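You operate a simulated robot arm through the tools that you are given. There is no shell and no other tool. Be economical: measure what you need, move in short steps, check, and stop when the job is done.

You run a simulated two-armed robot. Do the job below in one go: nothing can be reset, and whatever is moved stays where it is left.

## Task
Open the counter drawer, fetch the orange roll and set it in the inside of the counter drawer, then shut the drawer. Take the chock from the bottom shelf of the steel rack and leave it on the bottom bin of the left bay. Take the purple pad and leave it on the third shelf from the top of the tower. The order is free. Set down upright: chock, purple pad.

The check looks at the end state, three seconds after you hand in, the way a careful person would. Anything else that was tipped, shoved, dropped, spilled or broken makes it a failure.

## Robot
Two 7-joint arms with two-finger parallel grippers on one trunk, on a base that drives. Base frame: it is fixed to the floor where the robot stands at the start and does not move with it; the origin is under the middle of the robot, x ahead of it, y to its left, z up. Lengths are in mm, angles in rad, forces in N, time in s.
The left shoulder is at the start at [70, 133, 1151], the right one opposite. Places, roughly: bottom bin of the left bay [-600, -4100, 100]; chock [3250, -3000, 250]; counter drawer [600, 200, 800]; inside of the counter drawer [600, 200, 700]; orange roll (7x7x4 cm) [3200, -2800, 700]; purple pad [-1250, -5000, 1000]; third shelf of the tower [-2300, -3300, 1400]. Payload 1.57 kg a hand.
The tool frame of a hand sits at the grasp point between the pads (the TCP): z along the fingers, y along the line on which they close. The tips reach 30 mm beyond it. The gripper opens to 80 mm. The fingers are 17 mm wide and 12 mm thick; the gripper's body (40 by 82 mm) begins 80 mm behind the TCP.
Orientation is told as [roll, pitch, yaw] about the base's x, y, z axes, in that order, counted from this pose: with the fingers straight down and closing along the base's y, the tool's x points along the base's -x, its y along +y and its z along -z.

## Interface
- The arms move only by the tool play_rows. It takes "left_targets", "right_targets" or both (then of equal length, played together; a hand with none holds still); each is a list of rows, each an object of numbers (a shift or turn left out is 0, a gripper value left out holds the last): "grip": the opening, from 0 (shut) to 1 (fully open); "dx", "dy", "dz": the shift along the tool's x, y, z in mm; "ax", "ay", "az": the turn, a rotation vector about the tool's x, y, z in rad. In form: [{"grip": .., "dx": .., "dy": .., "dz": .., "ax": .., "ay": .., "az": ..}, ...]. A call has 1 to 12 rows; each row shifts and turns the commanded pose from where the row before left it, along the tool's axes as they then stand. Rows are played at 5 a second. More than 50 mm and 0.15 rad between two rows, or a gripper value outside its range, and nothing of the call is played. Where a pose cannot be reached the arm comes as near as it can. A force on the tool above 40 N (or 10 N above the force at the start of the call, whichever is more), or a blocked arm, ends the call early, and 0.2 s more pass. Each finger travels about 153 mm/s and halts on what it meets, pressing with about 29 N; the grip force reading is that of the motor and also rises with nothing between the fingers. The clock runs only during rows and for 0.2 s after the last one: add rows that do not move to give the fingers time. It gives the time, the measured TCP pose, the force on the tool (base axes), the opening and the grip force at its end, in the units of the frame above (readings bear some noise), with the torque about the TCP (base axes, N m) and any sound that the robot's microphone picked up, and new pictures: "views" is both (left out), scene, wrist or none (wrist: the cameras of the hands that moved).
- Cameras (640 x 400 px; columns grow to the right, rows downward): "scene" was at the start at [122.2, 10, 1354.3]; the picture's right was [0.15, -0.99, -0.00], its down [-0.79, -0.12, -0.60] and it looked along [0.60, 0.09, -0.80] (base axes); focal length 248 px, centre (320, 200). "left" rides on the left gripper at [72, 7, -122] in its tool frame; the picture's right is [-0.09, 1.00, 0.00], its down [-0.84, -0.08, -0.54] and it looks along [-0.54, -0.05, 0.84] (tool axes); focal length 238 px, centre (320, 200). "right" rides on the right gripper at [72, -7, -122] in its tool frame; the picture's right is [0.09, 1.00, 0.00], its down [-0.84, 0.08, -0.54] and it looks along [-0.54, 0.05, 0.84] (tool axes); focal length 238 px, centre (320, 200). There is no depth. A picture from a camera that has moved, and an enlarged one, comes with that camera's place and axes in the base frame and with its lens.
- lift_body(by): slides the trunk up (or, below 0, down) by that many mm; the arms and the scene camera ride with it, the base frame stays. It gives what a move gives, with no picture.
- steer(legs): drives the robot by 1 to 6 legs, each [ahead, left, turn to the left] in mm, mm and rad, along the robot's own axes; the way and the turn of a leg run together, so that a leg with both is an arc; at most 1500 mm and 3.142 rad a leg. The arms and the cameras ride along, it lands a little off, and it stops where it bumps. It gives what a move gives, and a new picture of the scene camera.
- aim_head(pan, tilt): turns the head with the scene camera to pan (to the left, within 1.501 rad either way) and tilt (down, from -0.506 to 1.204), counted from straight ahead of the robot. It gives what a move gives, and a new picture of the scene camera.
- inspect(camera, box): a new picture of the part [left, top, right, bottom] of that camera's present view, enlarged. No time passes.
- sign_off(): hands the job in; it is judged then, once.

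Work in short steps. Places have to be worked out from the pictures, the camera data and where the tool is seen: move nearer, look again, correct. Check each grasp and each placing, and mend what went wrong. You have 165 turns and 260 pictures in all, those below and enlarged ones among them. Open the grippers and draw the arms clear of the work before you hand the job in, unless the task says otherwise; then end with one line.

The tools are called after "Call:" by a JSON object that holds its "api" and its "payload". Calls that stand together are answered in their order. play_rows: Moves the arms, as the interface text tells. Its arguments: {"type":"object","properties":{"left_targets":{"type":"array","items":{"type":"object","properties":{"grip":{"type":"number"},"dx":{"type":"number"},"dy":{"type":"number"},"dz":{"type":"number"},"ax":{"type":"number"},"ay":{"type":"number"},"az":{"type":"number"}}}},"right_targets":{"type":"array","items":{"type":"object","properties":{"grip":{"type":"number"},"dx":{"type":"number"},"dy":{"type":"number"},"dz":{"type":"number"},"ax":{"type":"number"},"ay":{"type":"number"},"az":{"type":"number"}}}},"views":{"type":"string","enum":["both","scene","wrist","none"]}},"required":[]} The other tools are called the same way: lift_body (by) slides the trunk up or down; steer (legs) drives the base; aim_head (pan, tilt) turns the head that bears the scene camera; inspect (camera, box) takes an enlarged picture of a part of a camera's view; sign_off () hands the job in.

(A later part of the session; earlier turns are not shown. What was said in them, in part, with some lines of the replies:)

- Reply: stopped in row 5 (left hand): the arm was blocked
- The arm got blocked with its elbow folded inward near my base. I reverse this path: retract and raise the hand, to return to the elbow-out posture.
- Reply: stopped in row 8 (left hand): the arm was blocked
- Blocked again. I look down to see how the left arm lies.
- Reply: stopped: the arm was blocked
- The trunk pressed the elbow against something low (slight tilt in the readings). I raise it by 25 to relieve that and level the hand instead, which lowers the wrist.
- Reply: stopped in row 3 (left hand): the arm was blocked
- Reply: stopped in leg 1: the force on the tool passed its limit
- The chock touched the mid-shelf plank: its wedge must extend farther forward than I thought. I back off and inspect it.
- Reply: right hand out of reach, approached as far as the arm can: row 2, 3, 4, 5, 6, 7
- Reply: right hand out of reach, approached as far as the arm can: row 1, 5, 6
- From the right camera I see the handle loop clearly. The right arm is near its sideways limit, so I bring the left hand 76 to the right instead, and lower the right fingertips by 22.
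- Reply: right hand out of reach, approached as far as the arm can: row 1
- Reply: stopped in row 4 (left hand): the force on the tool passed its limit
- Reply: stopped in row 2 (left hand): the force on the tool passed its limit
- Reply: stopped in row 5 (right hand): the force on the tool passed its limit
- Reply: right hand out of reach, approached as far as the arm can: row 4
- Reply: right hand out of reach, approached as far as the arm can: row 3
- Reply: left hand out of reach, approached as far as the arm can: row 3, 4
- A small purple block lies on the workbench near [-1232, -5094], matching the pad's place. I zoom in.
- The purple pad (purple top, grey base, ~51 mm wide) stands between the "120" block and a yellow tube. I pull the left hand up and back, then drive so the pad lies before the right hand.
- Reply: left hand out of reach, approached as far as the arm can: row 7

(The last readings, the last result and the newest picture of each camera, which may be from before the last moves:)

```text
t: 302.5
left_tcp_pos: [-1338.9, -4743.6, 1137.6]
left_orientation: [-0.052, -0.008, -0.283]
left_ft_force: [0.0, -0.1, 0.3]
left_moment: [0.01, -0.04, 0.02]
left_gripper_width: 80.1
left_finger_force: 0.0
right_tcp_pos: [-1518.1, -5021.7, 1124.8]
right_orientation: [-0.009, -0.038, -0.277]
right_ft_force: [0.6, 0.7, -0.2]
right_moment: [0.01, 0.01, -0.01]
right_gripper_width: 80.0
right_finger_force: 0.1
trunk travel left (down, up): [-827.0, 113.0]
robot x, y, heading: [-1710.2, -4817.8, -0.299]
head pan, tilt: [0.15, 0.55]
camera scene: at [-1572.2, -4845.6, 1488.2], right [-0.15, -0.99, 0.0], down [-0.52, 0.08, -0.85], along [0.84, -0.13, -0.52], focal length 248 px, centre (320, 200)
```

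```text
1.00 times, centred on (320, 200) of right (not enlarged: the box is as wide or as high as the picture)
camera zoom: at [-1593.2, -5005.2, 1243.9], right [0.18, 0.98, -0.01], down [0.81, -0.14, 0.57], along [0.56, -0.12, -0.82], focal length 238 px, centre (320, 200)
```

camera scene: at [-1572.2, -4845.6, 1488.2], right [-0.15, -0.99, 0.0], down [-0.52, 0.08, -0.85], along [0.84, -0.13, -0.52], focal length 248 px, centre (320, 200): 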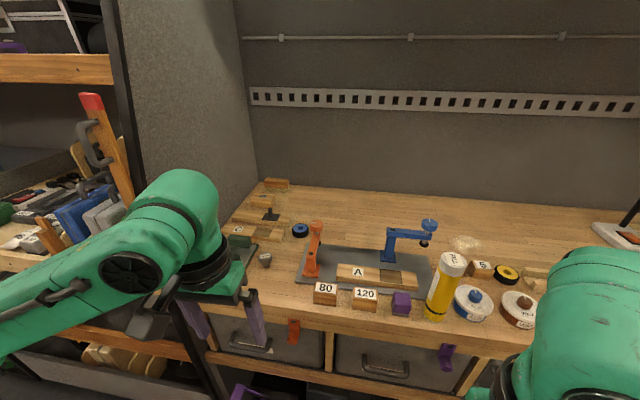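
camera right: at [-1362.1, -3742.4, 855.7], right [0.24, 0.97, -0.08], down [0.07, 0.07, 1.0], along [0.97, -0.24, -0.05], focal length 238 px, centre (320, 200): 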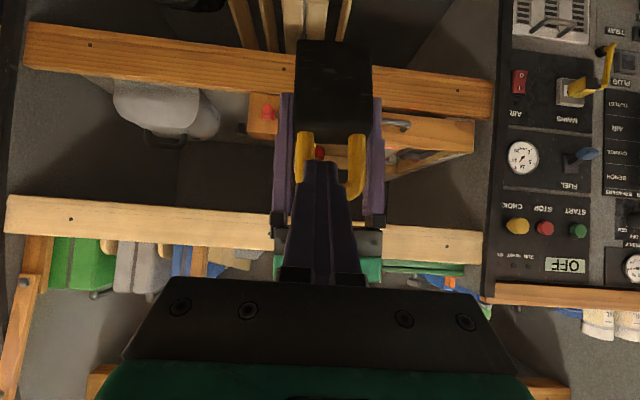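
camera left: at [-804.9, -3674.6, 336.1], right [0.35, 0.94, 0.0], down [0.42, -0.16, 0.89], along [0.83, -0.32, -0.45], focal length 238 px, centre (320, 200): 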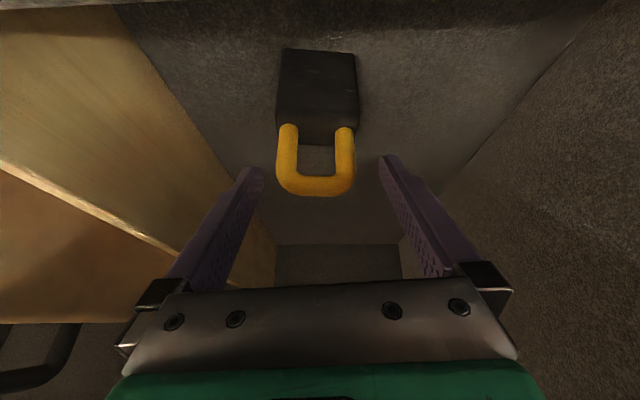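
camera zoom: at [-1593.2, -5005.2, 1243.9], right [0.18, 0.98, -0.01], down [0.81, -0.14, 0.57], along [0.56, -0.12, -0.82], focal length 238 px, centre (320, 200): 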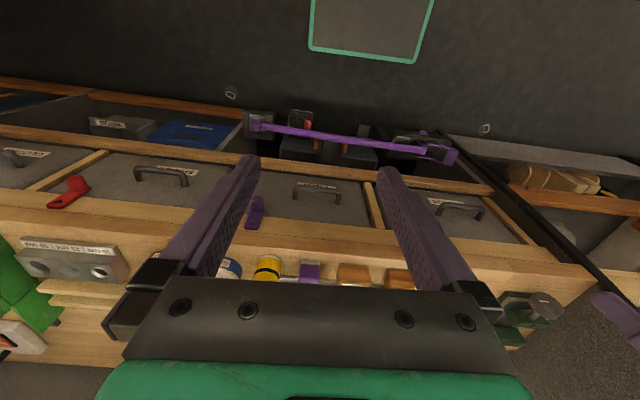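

The pad's centre is about (-1229, -5097, 962), 40 mm behind the bench edge. I drive 100 nearer and bring the right hand above it, fingers narrowed to 66 mm.

Call:
{"api": "steer", "payload": {"legs": [[100, 0, 0]]}}

Call:
{"api": "play_rows", "payload": {"right_targets": [{"dx": -45, "dy": 3, "grip": 0.85, "ay": 0.037}, {"dx": -45, "dy": 3}, {"dx": -45, "dy": 3}, {"dx": -45, "dy": 3}, {}], "views": "none"}}

Call:
{"api": "lift_body", "payload": {"by": -50}}

Call:
{"api": "inspect", "payload": {"camera": "right", "box": [0, 0, 640, 400]}}

```text
t: 303.7
left_tcp_pos: [-1245.5, -4773.2, 1137.1]
left_orientation: [-0.048, -0.011, -0.284]
left_ft_force: [0.1, 0.1, 0.1]
left_moment: [-0.01, -0.05, 0.01]
left_gripper_width: 79.9
left_finger_force: 0.0
right_tcp_pos: [-1425.6, -5050.5, 1125.3]
right_orientation: [-0.008, -0.04, -0.279]
right_ft_force: [-0.6, 0.3, 1.0]
right_moment: [0.01, -0.02, 0.0]
right_gripper_width: 80.2
right_finger_force: 0.1
trunk travel left (down, up): [-827.0, 113.0]
robot x, y, heading: [-1611.7, -4847.1, -0.303]
head pan, tilt: [0.15, 0.55]
camera scene: at [-1479.7, -4874.7, 1488.4], right [-0.15, -0.99, 0.0], down [-0.51, 0.08, -0.85], along [0.84, -0.13, -0.52], focal length 248 px, centre (320, 200)
```

scene: 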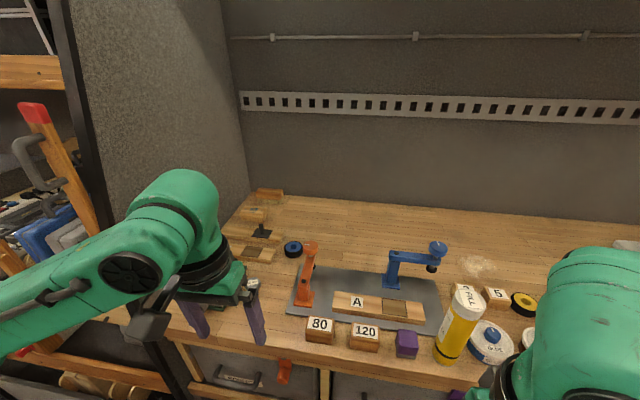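

```text
t: 304.9
left_tcp_pos: [-1243.2, -4774.5, 1138.3]
left_orientation: [-0.048, -0.009, -0.285]
left_ft_force: [0.6, -0.1, -0.6]
left_moment: [0.0, 0.0, 0.01]
left_gripper_width: 80.1
left_finger_force: 0.0
right_tcp_pos: [-1246.4, -5089.7, 1128.2]
right_orientation: [-0.009, -0.002, -0.278]
right_ft_force: [-0.3, -0.4, 0.0]
right_moment: [-0.01, 0.0, 0.01]
right_gripper_width: 67.9
right_finger_force: 0.1
trunk travel left (down, up): [-827.0, 113.0]
robot x, y, heading: [-1612.5, -4846.9, -0.301]
head pan, tilt: [0.15, 0.55]
```

```text
t: 305.8
left_tcp_pos: [-1241.4, -4774.7, 1087.2]
left_orientation: [-0.047, -0.007, -0.286]
left_ft_force: [0.5, 0.2, 0.1]
left_moment: [0.03, 0.01, -0.04]
left_gripper_width: 79.9
left_finger_force: 0.0
right_tcp_pos: [-1247.1, -5090.6, 1076.9]
right_orientation: [-0.01, -0.001, -0.277]
right_ft_force: [0.6, 0.1, 0.5]
right_moment: [0.03, -0.04, 0.03]
right_gripper_width: 68.1
right_finger_force: 0.1
trunk travel left (down, up): [-777.0, 163.0]
robot x, y, heading: [-1610.2, -4847.4, -0.301]
head pan, tilt: [0.15, 0.55]
```

```text
1.00 times, centred on (320, 200) of right (not enlarged: the box is as wide or as high as the picture)
camera zoom: at [-1316.7, -5075.0, 1198.5], right [0.18, 0.98, -0.01], down [0.83, -0.15, 0.54], along [0.53, -0.11, -0.84], focal length 238 px, centre (320, 200)
```

zoom: 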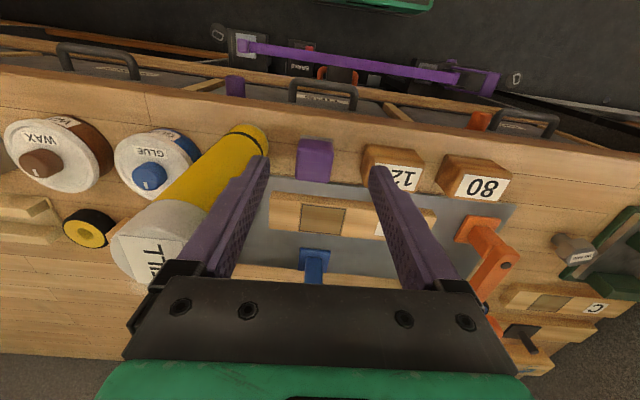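

The pad looks about 40 mm wide; the tube's side is ~50 mm from its centre. I narrow the fingers to 56 mm, shift over the pad and lower partway.

Call:
{"api": "play_rows", "payload": {"right_targets": [{"dx": -22, "dy": -3.5, "grip": 0.7}, {"dz": 25}, {"dz": 25}, {}], "views": "both"}}

```text
t: 306.8
left_tcp_pos: [-1242.1, -4774.7, 1086.8]
left_orientation: [-0.049, -0.007, -0.285]
left_ft_force: [1.0, -0.1, 0.0]
left_moment: [0.0, -0.02, 0.02]
left_gripper_width: 79.8
left_finger_force: 0.1
right_tcp_pos: [-1227.5, -5099.5, 1026.3]
right_orientation: [-0.008, 0.0, -0.277]
right_ft_force: [1.0, -0.7, 0.6]
right_moment: [-0.02, -0.01, 0.0]
right_gripper_width: 56.2
right_finger_force: 0.0
trunk travel left (down, up): [-777.0, 163.0]
robot x, y, heading: [-1609.7, -4850.2, -0.306]
head pan, tilt: [0.15, 0.55]
camera scene: at [-1475.2, -4875.9, 1437.9], right [-0.15, -0.99, 0.0], down [-0.52, 0.08, -0.85], along [0.84, -0.13, -0.52], focal length 248 px, centre (320, 200)
camera right: at [-1296.4, -5084.5, 1148.2], right [0.18, 0.98, -0.01], down [0.83, -0.15, 0.54], along [0.53, -0.11, -0.84], focal length 238 px, centre (320, 200)
```

scene: 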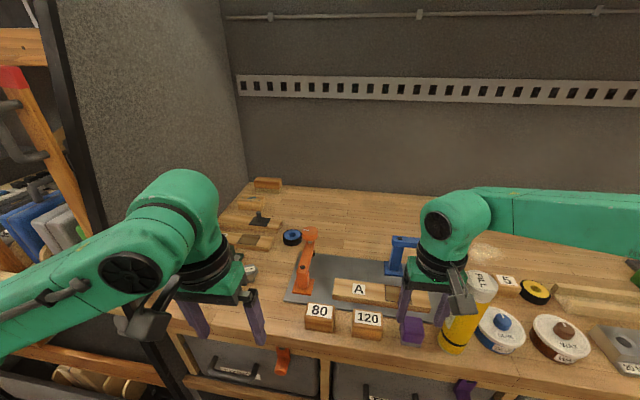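
right: 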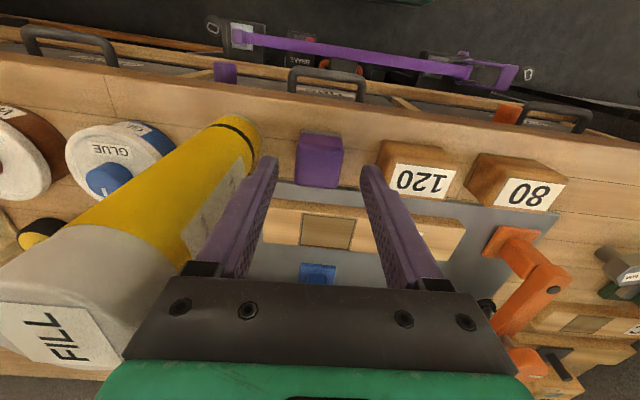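

Clearance to the tube is small but enough; I shift 4 mm away from it and descend 46 mm, then close.

Call:
{"api": "play_rows", "payload": {"right_targets": [{"dy": 4}, {"dz": 15}, {"dz": 15}, {"dz": 10}, {"dz": 6}, {}], "views": "wrist"}}

```text
t: 308.2
left_tcp_pos: [-1241.1, -4774.1, 1086.0]
left_orientation: [-0.048, -0.007, -0.283]
left_ft_force: [-0.9, -0.1, 0.7]
left_moment: [0.03, -0.01, 0.03]
left_gripper_width: 79.9
left_finger_force: 0.1
right_tcp_pos: [-1226.5, -5096.5, 981.1]
right_orientation: [-0.009, 0.0, -0.279]
right_ft_force: [-0.6, -0.7, -0.4]
right_moment: [0.01, -0.01, 0.02]
right_gripper_width: 56.3
right_finger_force: 0.0
trunk travel left (down, up): [-777.0, 163.0]
robot x, y, heading: [-1612.7, -4844.3, -0.304]
head pan, tilt: [0.15, 0.55]
camera right: at [-1295.6, -5081.6, 1102.4], right [0.19, 0.98, -0.01], down [0.83, -0.15, 0.54], along [0.53, -0.11, -0.84], focal length 238 px, centre (320, 200)
```

right: 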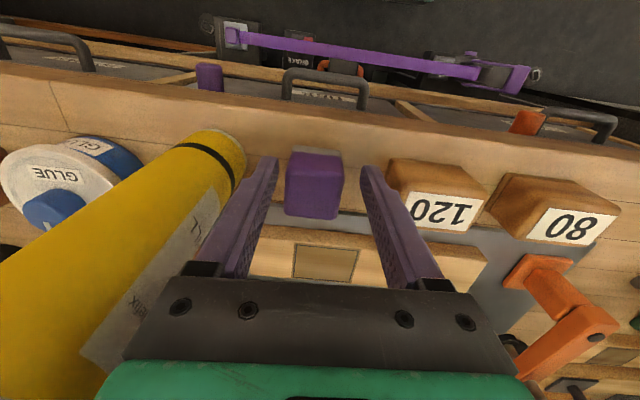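

The pad is centred at the TCP. I close.

Call:
{"api": "play_rows", "payload": {"right_targets": [{"dz": 3}, {"grip": 0}, {}, {}], "views": "none"}}

Call:
{"api": "play_rows", "payload": {"right_targets": [{"dz": -10}, {"dz": -15}, {"dz": -25}, {"dz": -40}, {"dz": -40}, {}], "views": "both"}}

```text
t: 309.2
left_tcp_pos: [-1241.7, -4775.1, 1086.7]
left_orientation: [-0.05, -0.007, -0.285]
left_ft_force: [0.0, 0.1, 0.3]
left_moment: [0.02, -0.02, -0.01]
left_gripper_width: 80.0
left_finger_force: 0.1
right_tcp_pos: [-1225.8, -5096.5, 977.9]
right_orientation: [-0.008, -0.001, -0.276]
right_ft_force: [-0.2, -0.5, 1.1]
right_moment: [-0.04, -0.01, 0.01]
right_gripper_width: 39.3
right_finger_force: 28.9
trunk travel left (down, up): [-777.0, 163.0]
robot x, y, heading: [-1608.4, -4848.8, -0.305]
head pan, tilt: [0.15, 0.55]
```

```text
t: 310.6
left_tcp_pos: [-1241.6, -4774.4, 1087.6]
left_orientation: [-0.048, -0.007, -0.284]
left_ft_force: [0.6, 0.1, -0.2]
left_moment: [0.01, 0.02, 0.03]
left_gripper_width: 79.8
left_finger_force: 0.1
right_tcp_pos: [-1225.1, -5096.2, 1108.2]
right_orientation: [-0.009, 0.001, -0.277]
right_ft_force: [0.7, -0.3, 0.4]
right_moment: [0.02, 0.0, 0.01]
right_gripper_width: 39.2
right_finger_force: 28.7
trunk travel left (down, up): [-777.0, 163.0]
robot x, y, heading: [-1615.6, -4849.0, -0.304]
head pan, tilt: [0.15, 0.55]
camera scene: at [-1474.9, -4876.2, 1437.8], right [-0.15, -0.99, 0.0], down [-0.52, 0.08, -0.85], along [0.84, -0.13, -0.52], focal length 248 px, centre (320, 200)
camera right: at [-1294.5, -5080.5, 1229.1], right [0.18, 0.98, -0.01], down [0.83, -0.15, 0.54], along [0.53, -0.11, -0.84], focal length 238 px, centre (320, 200)
```

scene: 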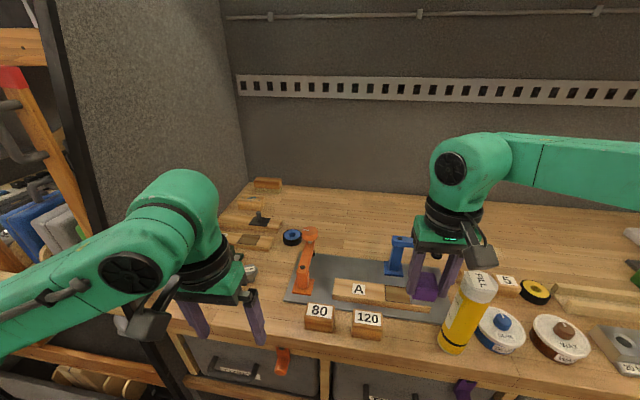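
right: 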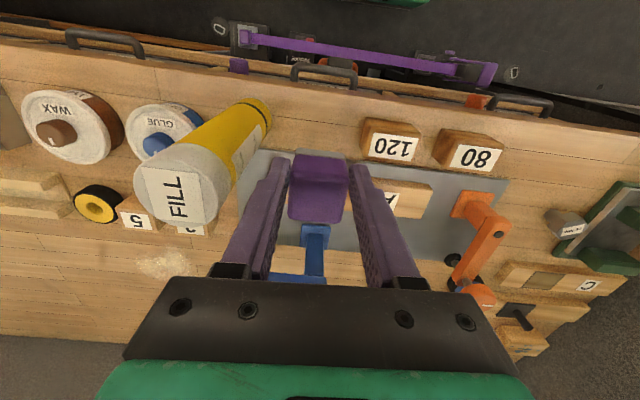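

The pad is held (39 mm) and the tube still stands. The tower shelves are close together, so an upright hand may not fit; I set the pad back in its spot and regrasp it with the hand tilted 45° forward.

Call:
{"api": "lift_body", "payload": {"by": -60}}

Call:
{"api": "play_rows", "payload": {"right_targets": [{"dz": 30}, {"dz": 20}, {"dz": 12}, {"dz": 7}, {"dz": 2}, {}], "views": "none"}}

```text
t: 311.6
left_tcp_pos: [-1242.8, -4773.4, 1027.1]
left_orientation: [-0.049, -0.008, -0.284]
left_ft_force: [-0.7, 0.0, -0.7]
left_moment: [-0.03, -0.03, -0.01]
left_gripper_width: 80.0
left_finger_force: 0.1
right_tcp_pos: [-1225.2, -5094.6, 1048.0]
right_orientation: [-0.009, 0.0, -0.278]
right_ft_force: [0.2, -0.2, 0.7]
right_moment: [0.0, -0.01, 0.0]
right_gripper_width: 39.2
right_finger_force: 29.7
trunk travel left (down, up): [-717.0, 223.0]
robot x, y, heading: [-1610.6, -4846.3, -0.307]
head pan, tilt: [0.15, 0.55]
```

```text
t: 313.0
left_tcp_pos: [-1244.6, -4775.0, 1026.8]
left_orientation: [-0.049, -0.009, -0.284]
left_ft_force: [-0.1, 0.7, -0.3]
left_moment: [-0.01, -0.02, 0.0]
left_gripper_width: 79.9
left_finger_force: 0.0
right_tcp_pos: [-1226.1, -5095.0, 977.5]
right_orientation: [-0.005, -0.006, -0.279]
right_ft_force: [1.5, -3.0, 15.8]
right_moment: [-0.03, -0.16, -0.05]
right_gripper_width: 39.0
right_finger_force: 28.8
trunk travel left (down, up): [-717.0, 223.0]
robot x, y, heading: [-1610.4, -4850.7, -0.304]
head pan, tilt: [0.15, 0.55]
```

Set back on the bench. I open, raise slightly, and tilt the hand about the pad.

Call:
{"api": "play_rows", "payload": {"right_targets": [{"grip": 0.7, "dz": -1}, {}, {"dz": -12}, {"ay": -0.12}, {"ay": -0.12}, {"ay": -0.12}, {"ay": -0.12}, {"ay": -0.12}, {"ay": -0.12}, {}], "views": "both"}}

```text
t: 315.2
left_tcp_pos: [-1242.8, -4774.4, 1026.5]
left_orientation: [-0.049, -0.007, -0.284]
left_ft_force: [-0.4, -0.3, -0.2]
left_moment: [0.0, 0.01, 0.03]
left_gripper_width: 80.1
left_finger_force: 0.0
right_tcp_pos: [-1225.2, -5096.1, 989.3]
right_orientation: [-0.01, -0.721, -0.27]
right_ft_force: [-0.2, -0.2, 0.7]
right_moment: [-0.03, -0.04, 0.03]
right_gripper_width: 56.2
right_finger_force: 0.0
trunk travel left (down, up): [-717.0, 223.0]
robot x, y, heading: [-1610.8, -4849.3, -0.297]
head pan, tilt: [0.15, 0.55]
camera scene: at [-1475.4, -4875.9, 1377.9], right [-0.15, -0.99, 0.0], down [-0.52, 0.08, -0.85], along [0.84, -0.13, -0.52], focal length 248 px, centre (320, 200)
camera right: at [-1355.6, -5064.2, 1033.1], right [0.21, 0.98, -0.07], down [0.28, 0.01, 0.96], along [0.94, -0.22, -0.27], focal length 238 px, centre (320, 200)
```

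scene: 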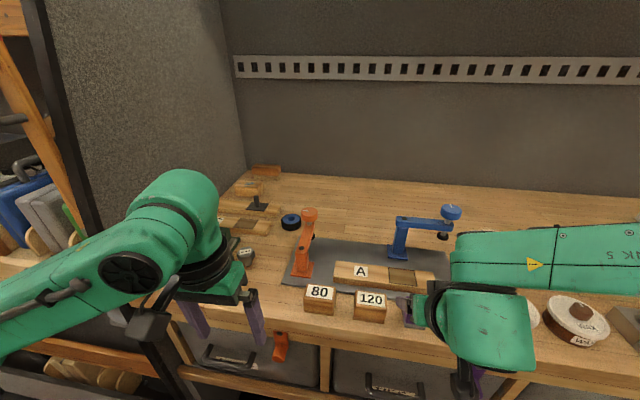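
right: 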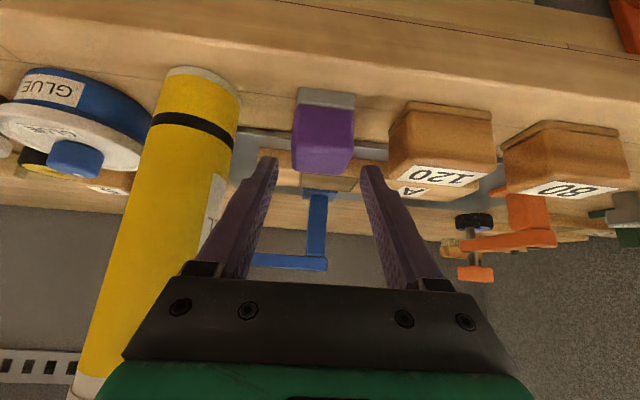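

The pad sits between the tilted fingers. I go down 17 mm, close and lift.

Call:
{"api": "play_rows", "payload": {"right_targets": [{"dz": 7, "dx": 6}, {"dz": 6, "dx": 5}, {}, {"grip": 0}, {}, {}], "views": "wrist"}}

```text
t: 316.6
left_tcp_pos: [-1242.1, -4774.6, 1027.3]
left_orientation: [-0.05, -0.008, -0.284]
left_ft_force: [0.0, 0.7, 0.1]
left_moment: [0.02, 0.02, -0.01]
left_gripper_width: 79.8
left_finger_force: 0.1
right_tcp_pos: [-1224.6, -5095.5, 971.9]
right_orientation: [-0.013, -0.721, -0.271]
right_ft_force: [-1.1, -0.4, -0.2]
right_moment: [0.05, 0.0, 0.03]
right_gripper_width: 38.9
right_finger_force: 29.2
trunk travel left (down, up): [-717.0, 223.0]
robot x, y, heading: [-1609.8, -4846.9, -0.3]
head pan, tilt: [0.15, 0.55]
camera right: at [-1355.1, -5064.1, 1016.1], right [0.21, 0.98, -0.07], down [0.28, 0.01, 0.96], along [0.94, -0.22, -0.28], focal length 238 px, centre (320, 200)
```

right: 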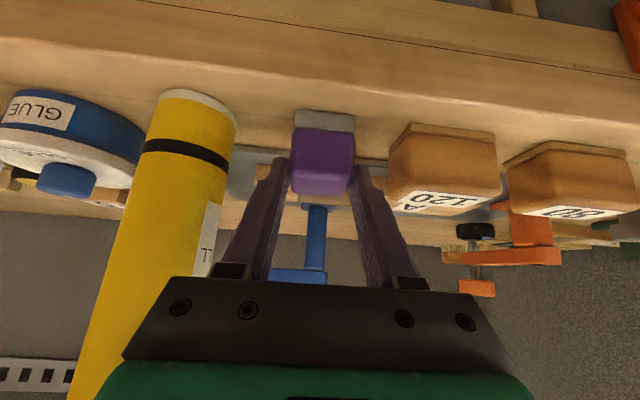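

Gripped. I lift with the trunk, and back away from the bench.

Call:
{"api": "lift_body", "payload": {"by": 80}}

Call:
{"api": "steer", "payload": {"legs": [[-350, 0, 0]]}}

Call:
{"api": "inspect", "payload": {"camera": "right", "box": [160, 0, 480, 200]}}

```text
t: 317.8
left_tcp_pos: [-1241.9, -4774.3, 1106.2]
left_orientation: [-0.05, -0.008, -0.286]
left_ft_force: [0.3, -0.2, 0.2]
left_moment: [-0.01, 0.0, 0.02]
left_gripper_width: 80.0
left_finger_force: 0.0
right_tcp_pos: [-1225.5, -5096.3, 1051.9]
right_orientation: [-0.014, -0.72, -0.269]
right_ft_force: [0.2, -0.8, 0.4]
right_moment: [0.02, 0.0, -0.01]
right_gripper_width: 39.1
right_finger_force: 28.6
trunk travel left (down, up): [-797.0, 143.0]
robot x, y, heading: [-1612.0, -4844.7, -0.305]
head pan, tilt: [0.15, 0.55]
```

```text
t: 320.0
left_tcp_pos: [-1573.7, -4671.3, 1106.2]
left_orientation: [-0.049, -0.006, -0.285]
left_ft_force: [0.3, 0.6, -0.1]
left_moment: [0.0, 0.02, 0.01]
left_gripper_width: 80.0
left_finger_force: 0.1
right_tcp_pos: [-1557.4, -4993.6, 1051.0]
right_orientation: [-0.012, -0.72, -0.271]
right_ft_force: [0.5, 0.4, -0.1]
right_moment: [0.04, -0.01, -0.05]
right_gripper_width: 39.1
right_finger_force: 28.6
trunk travel left (down, up): [-797.0, 143.0]
robot x, y, heading: [-1944.4, -4741.2, -0.302]
head pan, tilt: [0.15, 0.55]
camera scene: at [-1806.2, -4773.2, 1457.7], right [-0.15, -0.99, 0.0], down [-0.52, 0.08, -0.85], along [0.84, -0.13, -0.52], focal length 248 px, centre (320, 200)
```

scene: 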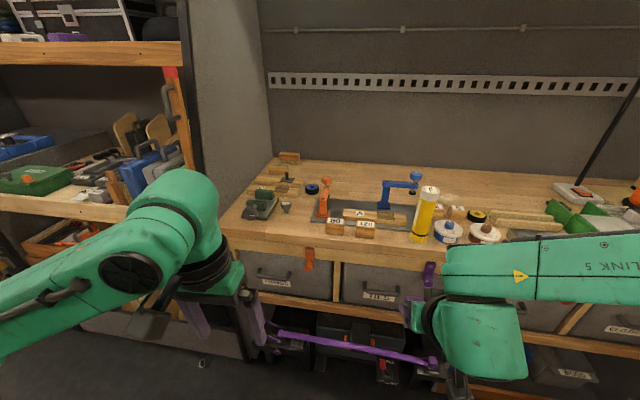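

```text
2.00 times, centred on (320, 100) of right
camera zoom: at [-1686.3, -4961.3, 1095.6], right [0.21, 0.98, -0.07], down [0.29, 0.01, 0.96], along [0.94, -0.22, -0.28], focal length 477 px, centre (320, 400)
```

zoom: 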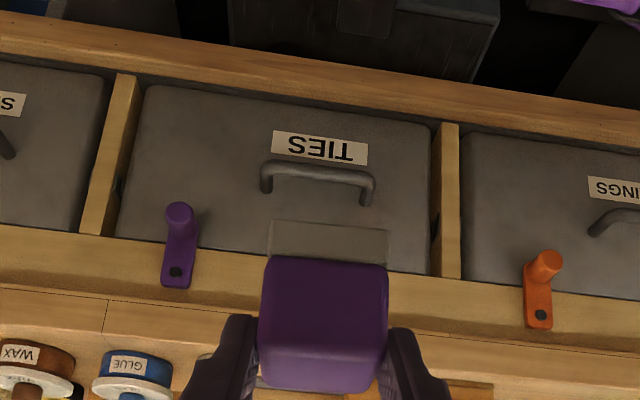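

All well. I move to the aisle's middle, draw the right hand in a bit, strafe back along the aisle and turn around to face the tower.

Call:
{"api": "play_rows", "payload": {"right_targets": [{"dz": -20, "dx": 22}, {"dz": -20, "dx": 22}, {}], "views": "none"}}

Call:
{"api": "steer", "payload": {"legs": [[160, 0, 0], [0, 1136, 0]]}}

Call:
{"api": "steer", "payload": {"legs": [[0, 0, 1.57]]}}

```text
t: 320.8
left_tcp_pos: [-1573.7, -4671.2, 1106.4]
left_orientation: [-0.05, -0.007, -0.283]
left_ft_force: [-0.2, 0.2, -0.1]
left_moment: [0.01, -0.04, 0.02]
left_gripper_width: 80.2
left_finger_force: 0.0
right_tcp_pos: [-1614.1, -4976.5, 1053.3]
right_orientation: [-0.011, -0.72, -0.271]
right_ft_force: [-0.6, 1.3, -0.7]
right_moment: [0.02, 0.01, 0.01]
right_gripper_width: 38.9
right_finger_force: 29.4
trunk travel left (down, up): [-797.0, 143.0]
robot x, y, heading: [-1945.0, -4742.5, -0.304]
head pan, tilt: [0.15, 0.55]
```

```text
t: 327.7
left_tcp_pos: [-1081.5, -3630.1, 1107.2]
left_orientation: [-0.048, -0.006, -0.287]
left_ft_force: [-0.2, 0.5, 0.1]
left_moment: [0.0, -0.02, -0.01]
left_gripper_width: 80.2
left_finger_force: 0.1
right_tcp_pos: [-1124.1, -3934.1, 1052.9]
right_orientation: [-0.01, -0.72, -0.273]
right_ft_force: [0.1, 0.2, -0.6]
right_moment: [0.03, 0.0, 0.0]
right_gripper_width: 38.9
right_finger_force: 29.0
trunk travel left (down, up): [-797.0, 143.0]
robot x, y, heading: [-1448.2, -3700.2, -0.301]
head pan, tilt: [0.15, 0.55]
camera scene: at [-1315.4, -3730.7, 1457.9], right [-0.15, -0.99, 0.0], down [-0.52, 0.08, -0.85], along [0.84, -0.13, -0.52], focal length 248 px, centre (320, 200)
```

scene: 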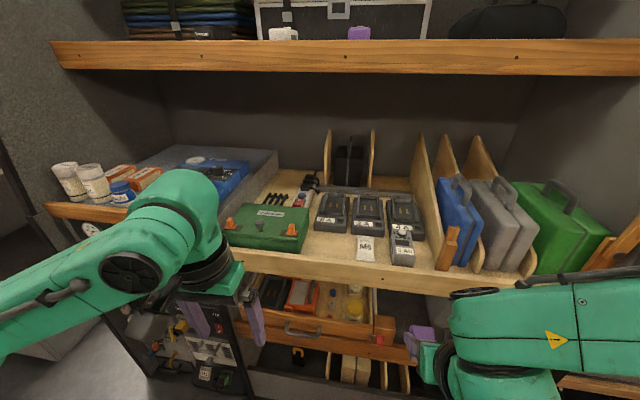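

```text
t: 331.9
left_tcp_pos: [-1522.3, -3331.3, 1106.2]
left_orientation: [-0.048, -0.007, 1.284]
left_ft_force: [-0.2, -0.3, 0.4]
left_moment: [0.02, -0.01, 0.03]
left_gripper_width: 79.8
left_finger_force: 0.0
right_tcp_pos: [-1216.0, -3372.3, 1052.5]
right_orientation: [-0.012, -0.719, 1.296]
right_ft_force: [-0.5, -0.5, -0.1]
right_moment: [-0.01, -0.02, 0.01]
right_gripper_width: 38.9
right_finger_force: 28.8
trunk travel left (down, up): [-797.0, 143.0]
robot x, y, heading: [-1449.8, -3699.5, 1.269]
head pan, tilt: [0.15, 0.55]
camera scene: at [-1422.8, -3564.7, 1457.9], right [0.99, -0.15, 0.0], down [-0.08, -0.52, -0.85], along [0.13, 0.84, -0.52], focal length 248 px, centre (320, 200)
```

scene: 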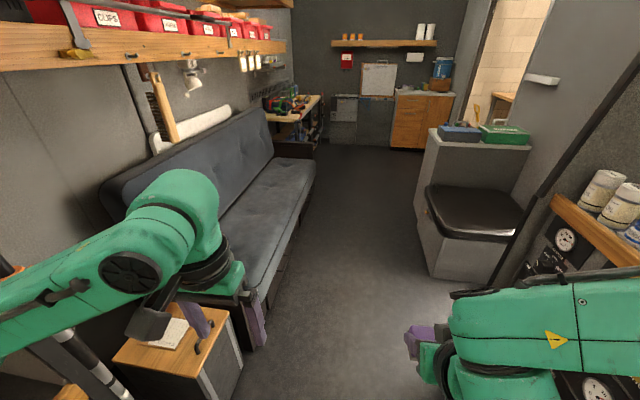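

I turn the head left to see the tower before turning further.

Call:
{"api": "aim_head", "payload": {"pan": 1.2, "tilt": 0.1}}

```text
t: 333.2
left_tcp_pos: [-1520.2, -3331.7, 1106.3]
left_orientation: [-0.049, -0.008, 1.282]
left_ft_force: [0.2, -0.4, 0.1]
left_moment: [0.02, 0.01, 0.0]
left_gripper_width: 79.9
left_finger_force: 0.1
right_tcp_pos: [-1216.4, -3372.1, 1052.8]
right_orientation: [-0.013, -0.72, 1.297]
right_ft_force: [0.3, 0.2, -0.3]
right_moment: [0.0, 0.02, -0.01]
right_gripper_width: 39.0
right_finger_force: 28.9
trunk travel left (down, up): [-797.0, 143.0]
robot x, y, heading: [-1451.9, -3700.4, 1.264]
head pan, tilt: [1.201, 0.099]
camera scene: at [-1508.6, -3595.7, 1499.5], right [0.63, 0.78, 0.0], down [0.08, -0.06, -0.99], along [-0.78, 0.62, -0.1], focal length 248 px, centre (320, 200)
```

scene: 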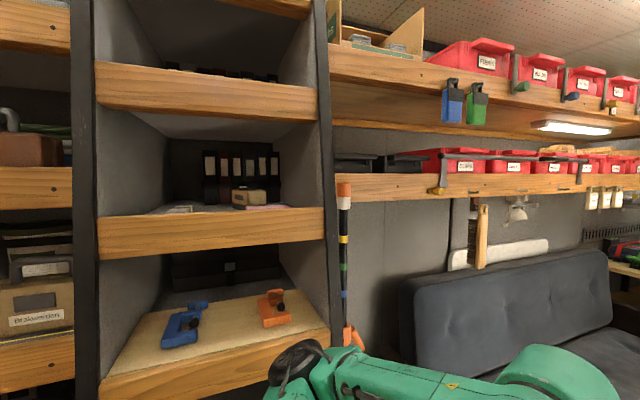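

The tower's third shelf from the top has its front plank near z≈1405 (planks at ~1825, ~1620, ~1405, ~1150). I turn to face it and look closely.

Call:
{"api": "steer", "payload": {"legs": [[0, 0, 1.57]]}}

Call:
{"api": "lift_body", "payload": {"by": 143}}

Call:
{"api": "aim_head", "payload": {"pan": -0.2, "tilt": 0.25}}

```text
t: 337.4
left_tcp_pos: [-1819.3, -3775.8, 1106.8]
left_orientation: [-0.049, -0.006, 2.867]
left_ft_force: [0.1, 0.1, 0.0]
left_moment: [-0.03, 0.0, -0.01]
left_gripper_width: 80.0
left_finger_force: 0.2
right_tcp_pos: [-1781.0, -3470.2, 1053.3]
right_orientation: [-0.013, -0.721, 2.882]
right_ft_force: [0.1, -0.6, -0.2]
right_moment: [0.04, -0.02, 0.03]
right_gripper_width: 38.9
right_finger_force: 28.9
trunk travel left (down, up): [-797.0, 143.0]
robot x, y, heading: [-1450.2, -3700.5, 2.849]
head pan, tilt: [1.201, 0.099]
camera scene: at [-1556.5, -3759.3, 1499.6], right [-0.79, 0.61, 0.0], down [0.06, 0.08, -1.0], along [-0.61, -0.79, -0.1], focal length 248 px, centre (320, 200)
```

scene: 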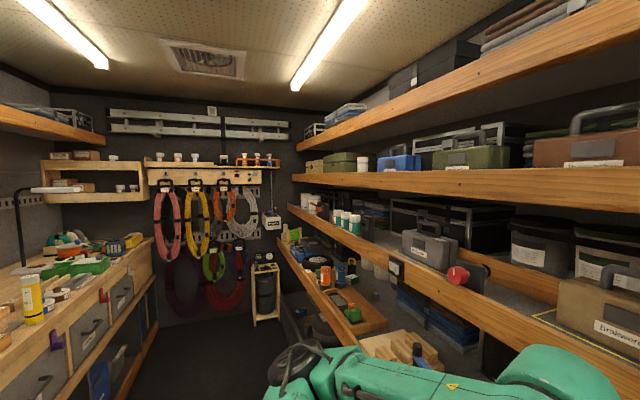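

```text
t: 339.1
left_tcp_pos: [-1818.4, -3776.7, 1249.8]
left_orientation: [-0.048, -0.008, 2.867]
left_ft_force: [0.8, -0.2, 0.1]
left_moment: [-0.03, -0.01, -0.01]
left_gripper_width: 80.0
left_finger_force: 0.0
right_tcp_pos: [-1781.1, -3472.0, 1195.6]
right_orientation: [-0.013, -0.72, 2.882]
right_ft_force: [-0.1, 0.1, -0.7]
right_moment: [-0.04, 0.0, 0.0]
right_gripper_width: 39.2
right_finger_force: 28.8
trunk travel left (down, up): [-940.0, 0.0]
robot x, y, heading: [-1451.1, -3700.5, 2.851]
head pan, tilt: [1.201, 0.099]
```

```text
t: 340.7
left_tcp_pos: [-1818.3, -3777.0, 1249.2]
left_orientation: [-0.049, -0.008, 2.868]
left_ft_force: [-0.2, -0.5, 0.2]
left_moment: [-0.01, 0.05, 0.03]
left_gripper_width: 80.0
left_finger_force: 0.0
right_tcp_pos: [-1781.0, -3470.7, 1195.0]
right_orientation: [-0.012, -0.722, 2.883]
right_ft_force: [-0.3, 0.1, -0.4]
right_moment: [-0.02, 0.0, 0.0]
right_gripper_width: 38.8
right_finger_force: 29.0
trunk travel left (down, up): [-940.0, 0.0]
robot x, y, heading: [-1448.9, -3700.9, 2.847]
head pan, tilt: [-0.201, 0.25]
camera scene: at [-1582.4, -3642.8, 1628.1], right [0.47, 0.88, 0.0], down [0.22, -0.12, -0.97], along [-0.85, 0.46, -0.25], focal length 248 px, centre (320, 200)
```

scene: 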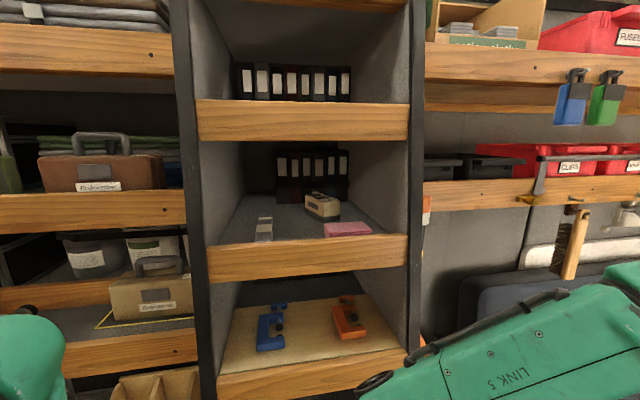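

The view is clear: on the third shelf there is a free front gap between a white item and a pink pad, about 100 mm wide, centred at v≈-3903; plank top z≈1431, next plank's underside ≈1621. I raise the right hand to that height.

Call:
{"api": "play_rows", "payload": {"right_targets": [{"dz": -27, "dx": -37}, {"dz": -27, "dx": -37}, {"dz": -27, "dx": -37}, {"dz": -27, "dx": -37}, {"dz": -27, "dx": -37}, {"dz": -27, "dx": -37}, {}], "views": "scene"}}

```text
t: 342.3
left_tcp_pos: [-1820.0, -3777.3, 1248.5]
left_orientation: [-0.051, -0.008, 2.868]
left_ft_force: [-0.3, 0.4, 0.3]
left_moment: [-0.03, 0.03, -0.03]
left_gripper_width: 80.1
left_finger_force: 0.2
right_tcp_pos: [-1839.4, -3458.4, 1463.9]
right_orientation: [-0.013, -0.72, 2.883]
right_ft_force: [0.2, 0.5, -0.7]
right_moment: [-0.01, 0.02, 0.02]
right_gripper_width: 39.1
right_finger_force: 29.0
trunk travel left (down, up): [-940.0, 0.0]
robot x, y, heading: [-1451.7, -3700.3, 2.848]
head pan, tilt: [-0.201, 0.25]
camera scene: at [-1582.6, -3642.7, 1628.1], right [0.47, 0.88, 0.0], down [0.22, -0.12, -0.97], along [-0.85, 0.46, -0.25], focal length 248 px, centre (320, 200)
```

scene: 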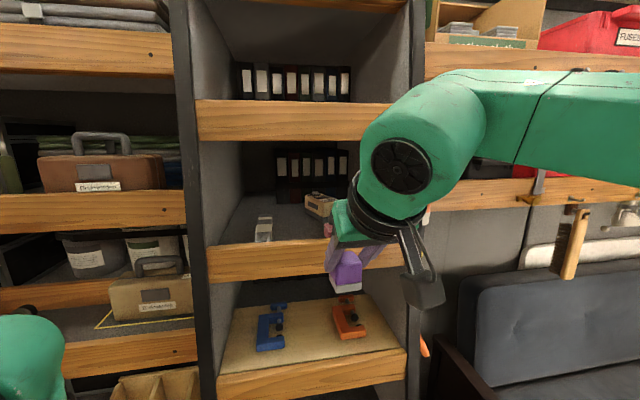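

The hand rises well. I go up 31 more, shift left by 54 to line up with the gap, and drive 90 closer.

Call:
{"api": "play_rows", "payload": {"right_targets": [{"dz": -23, "dx": -20}, {}], "views": "none"}}

Call:
{"api": "steer", "payload": {"legs": [[0, 54, -0.008], [85, 0, 0]]}}

Call:
{"api": "inspect", "payload": {"camera": "scene", "box": [180, 110, 460, 310]}}

Call:
{"api": "inspect", "payload": {"camera": "right", "box": [0, 0, 640, 400]}}

```text
t: 342.9
left_tcp_pos: [-1820.0, -3776.6, 1249.4]
left_orientation: [-0.05, -0.006, 2.867]
left_ft_force: [-0.3, 1.2, -1.0]
left_moment: [0.02, -0.01, 0.02]
left_gripper_width: 80.0
left_finger_force: 0.0
right_tcp_pos: [-1839.8, -3458.2, 1494.7]
right_orientation: [-0.013, -0.722, 2.882]
right_ft_force: [0.3, -0.7, -1.2]
right_moment: [-0.01, -0.04, -0.01]
right_gripper_width: 39.0
right_finger_force: 29.0
trunk travel left (down, up): [-940.0, 0.0]
robot x, y, heading: [-1455.4, -3700.2, 2.852]
head pan, tilt: [-0.201, 0.25]
```

```text
t: 344.5
left_tcp_pos: [-1905.0, -3797.8, 1252.7]
left_orientation: [-0.045, -0.017, 2.859]
left_ft_force: [1.4, -0.6, 0.3]
left_moment: [-0.01, 0.13, 0.06]
left_gripper_width: 80.2
left_finger_force: 0.0
right_tcp_pos: [-1918.2, -3479.2, 1497.8]
right_orientation: [-0.007, -0.73, 2.869]
right_ft_force: [0.4, 1.5, -0.7]
right_moment: [0.02, 0.03, 0.05]
right_gripper_width: 39.1
right_finger_force: 29.1
trunk travel left (down, up): [-940.0, 0.0]
robot x, y, heading: [-1548.9, -3729.3, 2.84]
head pan, tilt: [-0.201, 0.25]
camera scene: at [-1662.9, -3666.5, 1629.3], right [0.48, 0.88, -0.01], down [0.21, -0.12, -0.97], along [-0.85, 0.47, -0.24], focal length 248 px, centre (320, 200)
```

scene: 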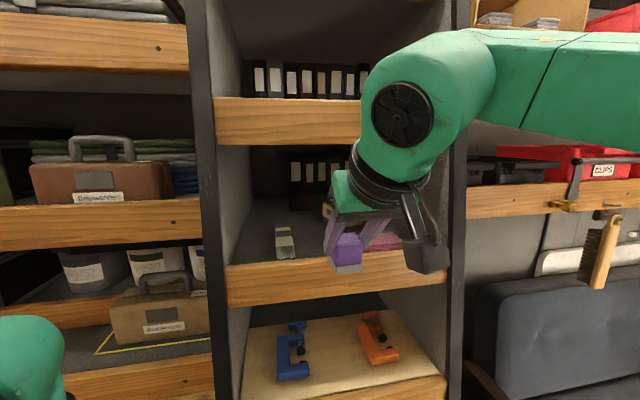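

```text
2.00 times, centred on (320, 210) of scene
camera zoom: at [-1662.9, -3666.5, 1629.3], right [0.48, 0.88, -0.01], down [0.21, -0.12, -0.97], along [-0.85, 0.47, -0.24], focal length 497 px, centre (320, 180)
```

zoom: 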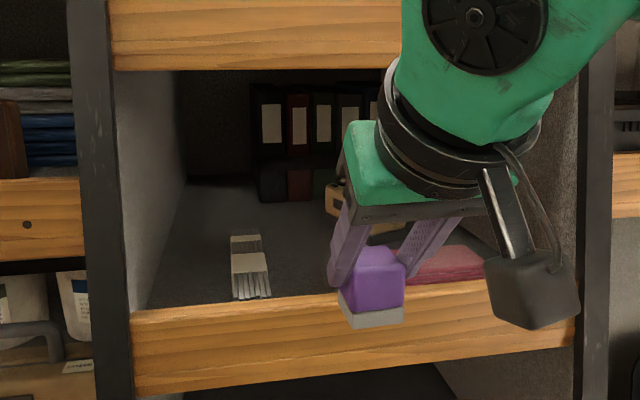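

```text
1.00 times, centred on (320, 200) of right (not enlarged: the box is as wide or as high as the picture)
camera zoom: at [-1786.5, -3510.3, 1540.6], right [-0.21, -0.98, -0.07], down [-0.27, -0.01, 0.96], along [-0.94, 0.22, -0.27], focal length 238 px, centre (320, 200)
```

zoom: 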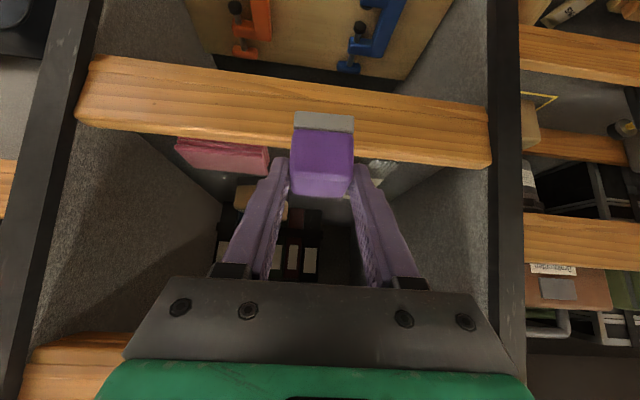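

Gap edges are about ±50 mm either side of the pad. I extend the arm forward 110 mm over the plank.

Call:
{"api": "play_rows", "payload": {"right_targets": [{"dz": 19, "dx": -21.6}, {"dz": 19, "dx": -21.6}, {"dz": 19, "dx": -21.6}, {"dz": 16, "dx": -18}, {}], "views": "both"}}

```text
t: 345.7
left_tcp_pos: [-1912.9, -3799.4, 1249.9]
left_orientation: [-0.05, -0.01, 2.859]
left_ft_force: [1.2, -0.3, 0.1]
left_moment: [0.03, 0.08, 0.0]
left_gripper_width: 80.0
left_finger_force: 0.0
right_tcp_pos: [-2025.0, -3454.4, 1496.3]
right_orientation: [-0.011, -0.724, 2.87]
right_ft_force: [-0.3, 0.1, 0.1]
right_moment: [-0.01, 0.0, -0.02]
right_gripper_width: 39.0
right_finger_force: 29.1
right hand out of reach, approached as far as the arm can: row 4
trunk travel left (down, up): [-940.0, 0.0]
robot x, y, heading: [-1547.0, -3725.8, 2.841]
head pan, tilt: [-0.201, 0.25]
camera scene: at [-1675.1, -3668.6, 1628.3], right [0.48, 0.88, 0.0], down [0.22, -0.12, -0.97], along [-0.85, 0.47, -0.25], focal length 248 px, centre (320, 200)
camera right: at [-1892.4, -3485.1, 1538.5], right [-0.21, -0.98, -0.07], down [-0.28, -0.01, 0.96], along [-0.94, 0.22, -0.27], focal length 238 px, centre (320, 200)
```

scene: 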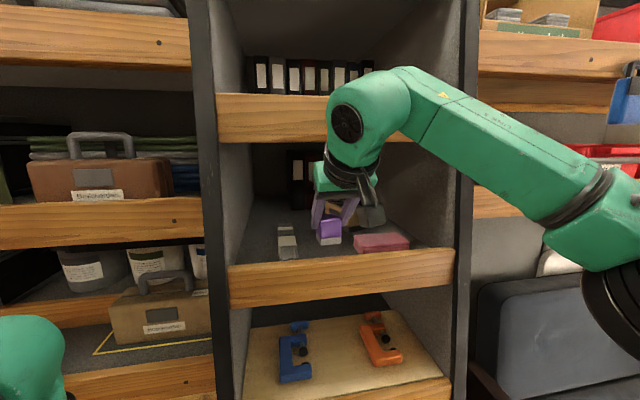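
right: 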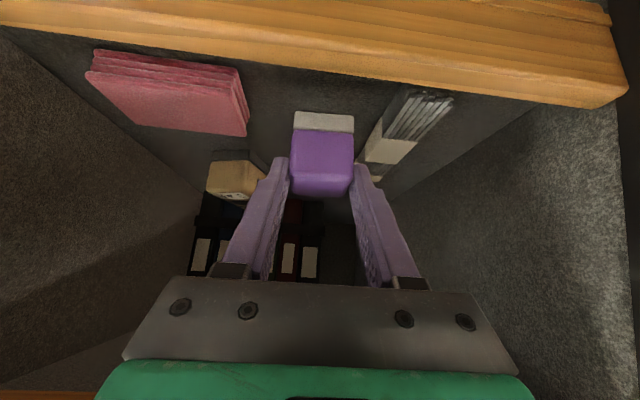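

The pad hovers in the free spot, between the pink stack and the brush. I lower it in small steps.

Call:
{"api": "play_rows", "payload": {"right_targets": [{"dz": 7.5, "dx": 6.6}, {"dz": 7.5, "dx": 6.6}, {"dz": 6, "dx": 5.3}, {"dz": 3, "dx": 2.6}, {"dz": 3, "dx": 2.6}, {}], "views": "wrist"}}

```text
t: 347.1
left_tcp_pos: [-1913.5, -3800.0, 1249.4]
left_orientation: [-0.049, -0.008, 2.859]
left_ft_force: [0.3, 0.7, 0.6]
left_moment: [-0.02, 0.04, -0.02]
left_gripper_width: 80.0
left_finger_force: 0.0
right_tcp_pos: [-2025.5, -3454.5, 1459.0]
right_orientation: [-0.008, -0.723, 2.87]
right_ft_force: [0.5, -0.2, -0.3]
right_moment: [0.02, 0.0, 0.01]
right_gripper_width: 38.5
right_finger_force: 28.7
trunk travel left (down, up): [-940.0, 0.0]
robot x, y, heading: [-1545.0, -3724.4, 2.844]
head pan, tilt: [-0.201, 0.25]
camera right: at [-1893.9, -3484.1, 1502.2], right [-0.21, -0.98, -0.07], down [-0.28, -0.01, 0.96], along [-0.94, 0.22, -0.27], focal length 238 px, centre (320, 200)
```

right: 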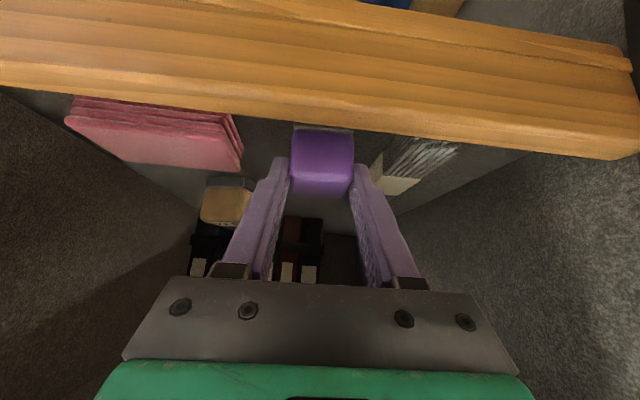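

No contact yet; I continue with finer steps.

Call:
{"api": "play_rows", "payload": {"right_targets": [{"dz": 3, "dx": 2.6}, {"dz": 3, "dx": 2.6}, {"dz": 2.2, "dx": 2}, {"dz": 2.2, "dx": 2}, {"dz": 2.2, "dx": 2}, {}], "views": "none"}}

```text
t: 348.5
left_tcp_pos: [-1912.3, -3800.1, 1250.7]
left_orientation: [-0.051, -0.011, 2.858]
left_ft_force: [0.0, -0.3, 0.0]
left_moment: [0.0, 0.0, -0.01]
left_gripper_width: 80.1
left_finger_force: 0.1
right_tcp_pos: [-2023.9, -3454.9, 1444.0]
right_orientation: [-0.011, -0.727, 2.874]
right_ft_force: [-4.5, 2.3, 24.4]
right_moment: [-0.08, 0.41, 0.02]
right_gripper_width: 39.2
right_finger_force: 28.8
trunk travel left (down, up): [-940.0, 0.0]
robot x, y, heading: [-1547.5, -3729.1, 2.845]
head pan, tilt: [-0.201, 0.25]
```

Contact (24 N): the shelf deck is at about z 1412. I ease off 1 mm, open slightly, and draw back along the hand's axis.

Call:
{"api": "play_rows", "payload": {"right_targets": [{"dz": -1, "dx": -1}, {"grip": 0.62}, {}, {"dz": -12}, {"dz": -20}, {"dz": -25}, {}], "views": "both"}}

```text
t: 350.1
left_tcp_pos: [-1914.8, -3800.2, 1250.2]
left_orientation: [-0.049, -0.01, 2.858]
left_ft_force: [-0.1, 0.2, 0.6]
left_moment: [0.02, 0.0, 0.01]
left_gripper_width: 80.0
left_finger_force: 0.0
right_tcp_pos: [-1989.8, -3462.9, 1485.4]
right_orientation: [-0.012, -0.72, 2.871]
right_ft_force: [0.0, 0.5, -0.9]
right_moment: [0.0, -0.01, -0.04]
right_gripper_width: 49.4
right_finger_force: 0.0
trunk travel left (down, up): [-940.0, 0.0]
robot x, y, heading: [-1544.8, -3729.8, 2.847]
head pan, tilt: [-0.201, 0.25]
camera scene: at [-1677.3, -3667.9, 1628.1], right [0.48, 0.88, 0.0], down [0.22, -0.12, -0.97], along [-0.85, 0.47, -0.25], focal length 248 px, centre (320, 200)
camera right: at [-1857.9, -3494.3, 1529.4], right [-0.21, -0.98, -0.07], down [-0.28, -0.01, 0.96], along [-0.94, 0.22, -0.28], focal length 238 px, centre (320, 200)
```

scene: 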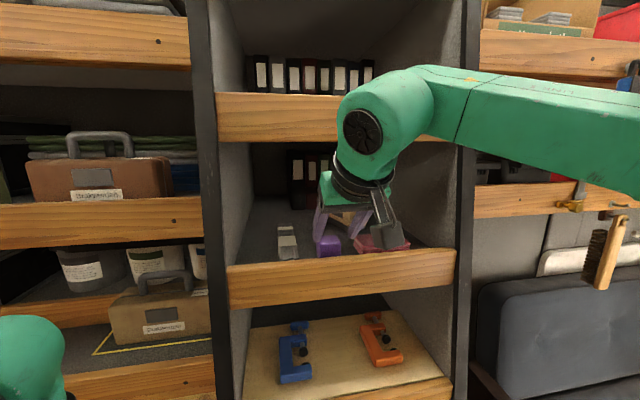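
right: 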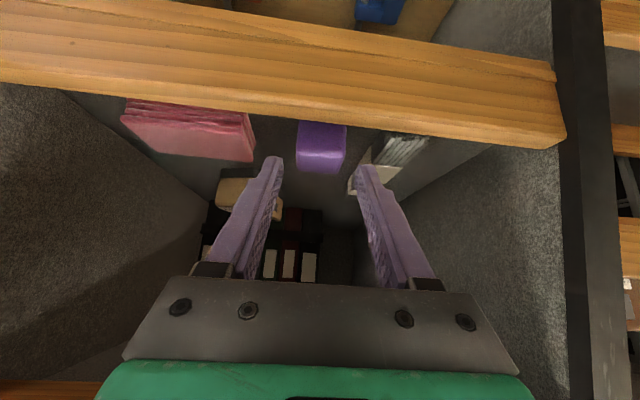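

The pad stands free on the shelf. I retract the hand straight back and drive clear, then check.

Call:
{"api": "play_rows", "payload": {"right_targets": [{"dz": -19, "dx": 20}, {"dz": -19, "dx": 20}, {"dz": -19, "dx": 20}, {"dz": -19, "dx": 20}, {}], "views": "none"}}

Call:
{"api": "steer", "payload": {"legs": [[-250, 0, 0]]}}

Call:
{"api": "inspect", "payload": {"camera": "scene", "box": [200, 120, 400, 260]}}

```text
t: 351.3
left_tcp_pos: [-1913.9, -3799.9, 1249.0]
left_orientation: [-0.05, -0.008, 2.859]
left_ft_force: [0.7, 0.5, -0.1]
left_moment: [0.0, 0.01, 0.0]
left_gripper_width: 80.1
left_finger_force: 0.0
right_tcp_pos: [-1883.4, -3494.7, 1490.8]
right_orientation: [-0.012, -0.723, 2.873]
right_ft_force: [1.3, 1.0, 0.4]
right_moment: [0.02, -0.03, 0.01]
right_gripper_width: 49.9
right_finger_force: 0.0
trunk travel left (down, up): [-940.0, 0.0]
robot x, y, heading: [-1544.9, -3726.9, 2.841]
head pan, tilt: [-0.201, 0.25]
```

```text
t: 353.1
left_tcp_pos: [-1677.4, -3873.4, 1248.5]
left_orientation: [-0.049, -0.006, 2.859]
left_ft_force: [0.1, -0.6, 0.3]
left_moment: [0.0, 0.0, 0.01]
left_gripper_width: 80.2
left_finger_force: 0.0
right_tcp_pos: [-1645.8, -3568.1, 1488.0]
right_orientation: [-0.013, -0.718, 2.871]
right_ft_force: [-0.3, 0.3, -0.2]
right_moment: [0.02, -0.01, -0.01]
right_gripper_width: 49.8
right_finger_force: 0.0
trunk travel left (down, up): [-940.0, 0.0]
robot x, y, heading: [-1303.5, -3800.1, 2.838]
head pan, tilt: [-0.201, 0.25]
camera scene: at [-1440.2, -3741.4, 1627.6], right [0.48, 0.88, 0.0], down [0.22, -0.12, -0.97], along [-0.85, 0.47, -0.25], focal length 248 px, centre (320, 200)
```

scene: 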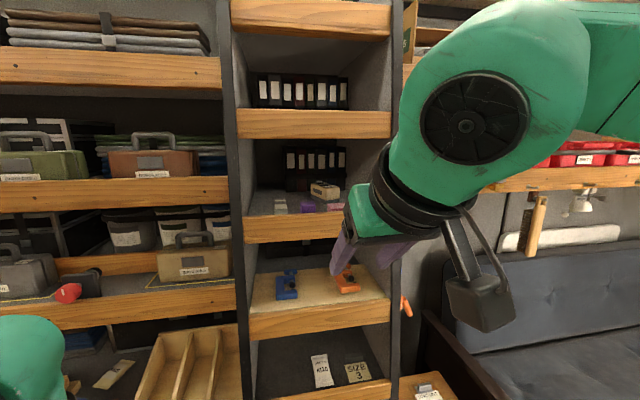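

```text
2.86 times, centred on (300, 190) of scene
camera zoom: at [-1440.2, -3741.4, 1627.6], right [0.48, 0.88, 0.0], down [0.22, -0.12, -0.97], along [-0.85, 0.47, -0.25], focal length 710 px, centre (377, 229)
```

zoom: 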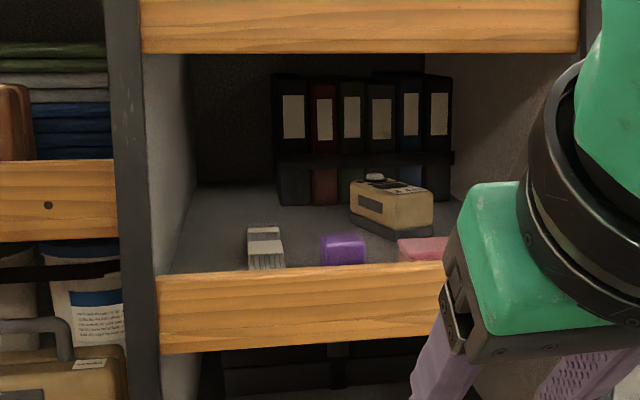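

The pad stands upright on the shelf. I look up to confirm that this is the third shelf from the top.

Call:
{"api": "aim_head", "payload": {"pan": -0.1, "tilt": -0.3}}

```text
t: 354.1
left_tcp_pos: [-1671.2, -3873.7, 1250.4]
left_orientation: [-0.047, -0.01, 2.859]
left_ft_force: [-0.5, 0.4, 0.4]
left_moment: [0.01, 0.01, 0.0]
left_gripper_width: 79.9
left_finger_force: 0.1
right_tcp_pos: [-1640.3, -3568.7, 1490.3]
right_orientation: [-0.012, -0.723, 2.872]
right_ft_force: [-0.1, 0.0, -0.1]
right_moment: [-0.02, -0.02, -0.03]
right_gripper_width: 49.7
right_finger_force: 0.1
trunk travel left (down, up): [-940.0, 0.0]
robot x, y, heading: [-1301.9, -3800.9, 2.837]
head pan, tilt: [-0.099, -0.3]
camera scene: at [-1424.2, -3757.5, 1676.7], right [0.39, 0.92, 0.0], down [-0.27, 0.12, -0.96], along [-0.88, 0.37, 0.3], focal length 248 px, centre (320, 200)
```

scene: 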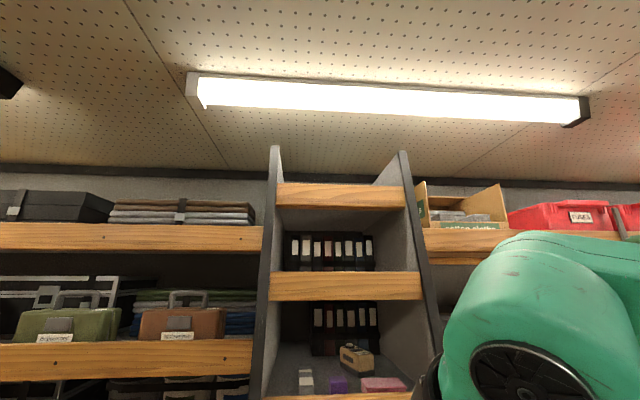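

Confirmed: two shelves above, the pad is on the third. I open the right gripper fully with the arms clear.

Call:
{"api": "play_rows", "payload": {"right_targets": [{"grip": 1}, {}, {}], "views": "none"}}

Call:
{"api": "sign_off", "payload": {}}

```text
t: 354.9
left_tcp_pos: [-1672.2, -3874.8, 1248.8]
left_orientation: [-0.049, -0.009, 2.86]
left_ft_force: [0.1, -0.3, 0.0]
left_moment: [0.01, 0.04, -0.02]
left_gripper_width: 80.1
left_finger_force: 0.0
right_tcp_pos: [-1642.6, -3570.1, 1489.9]
right_orientation: [-0.012, -0.72, 2.872]
right_ft_force: [0.4, -0.7, 0.1]
right_moment: [0.01, -0.01, -0.01]
right_gripper_width: 80.1
right_finger_force: 0.1
trunk travel left (down, up): [-940.0, 0.0]
robot x, y, heading: [-1303.2, -3801.7, 2.842]
head pan, tilt: [-0.099, -0.3]
```

```text
The job is handed in.
```

The orange roll is in the shut counter drawer, the chock stands upright in the bottom bin of the left bay, and the purple pad stands upright on the tower's third shelf from the top. On the way in, the chock bumped the plank above the bin, but I saw nothing else disturbed.
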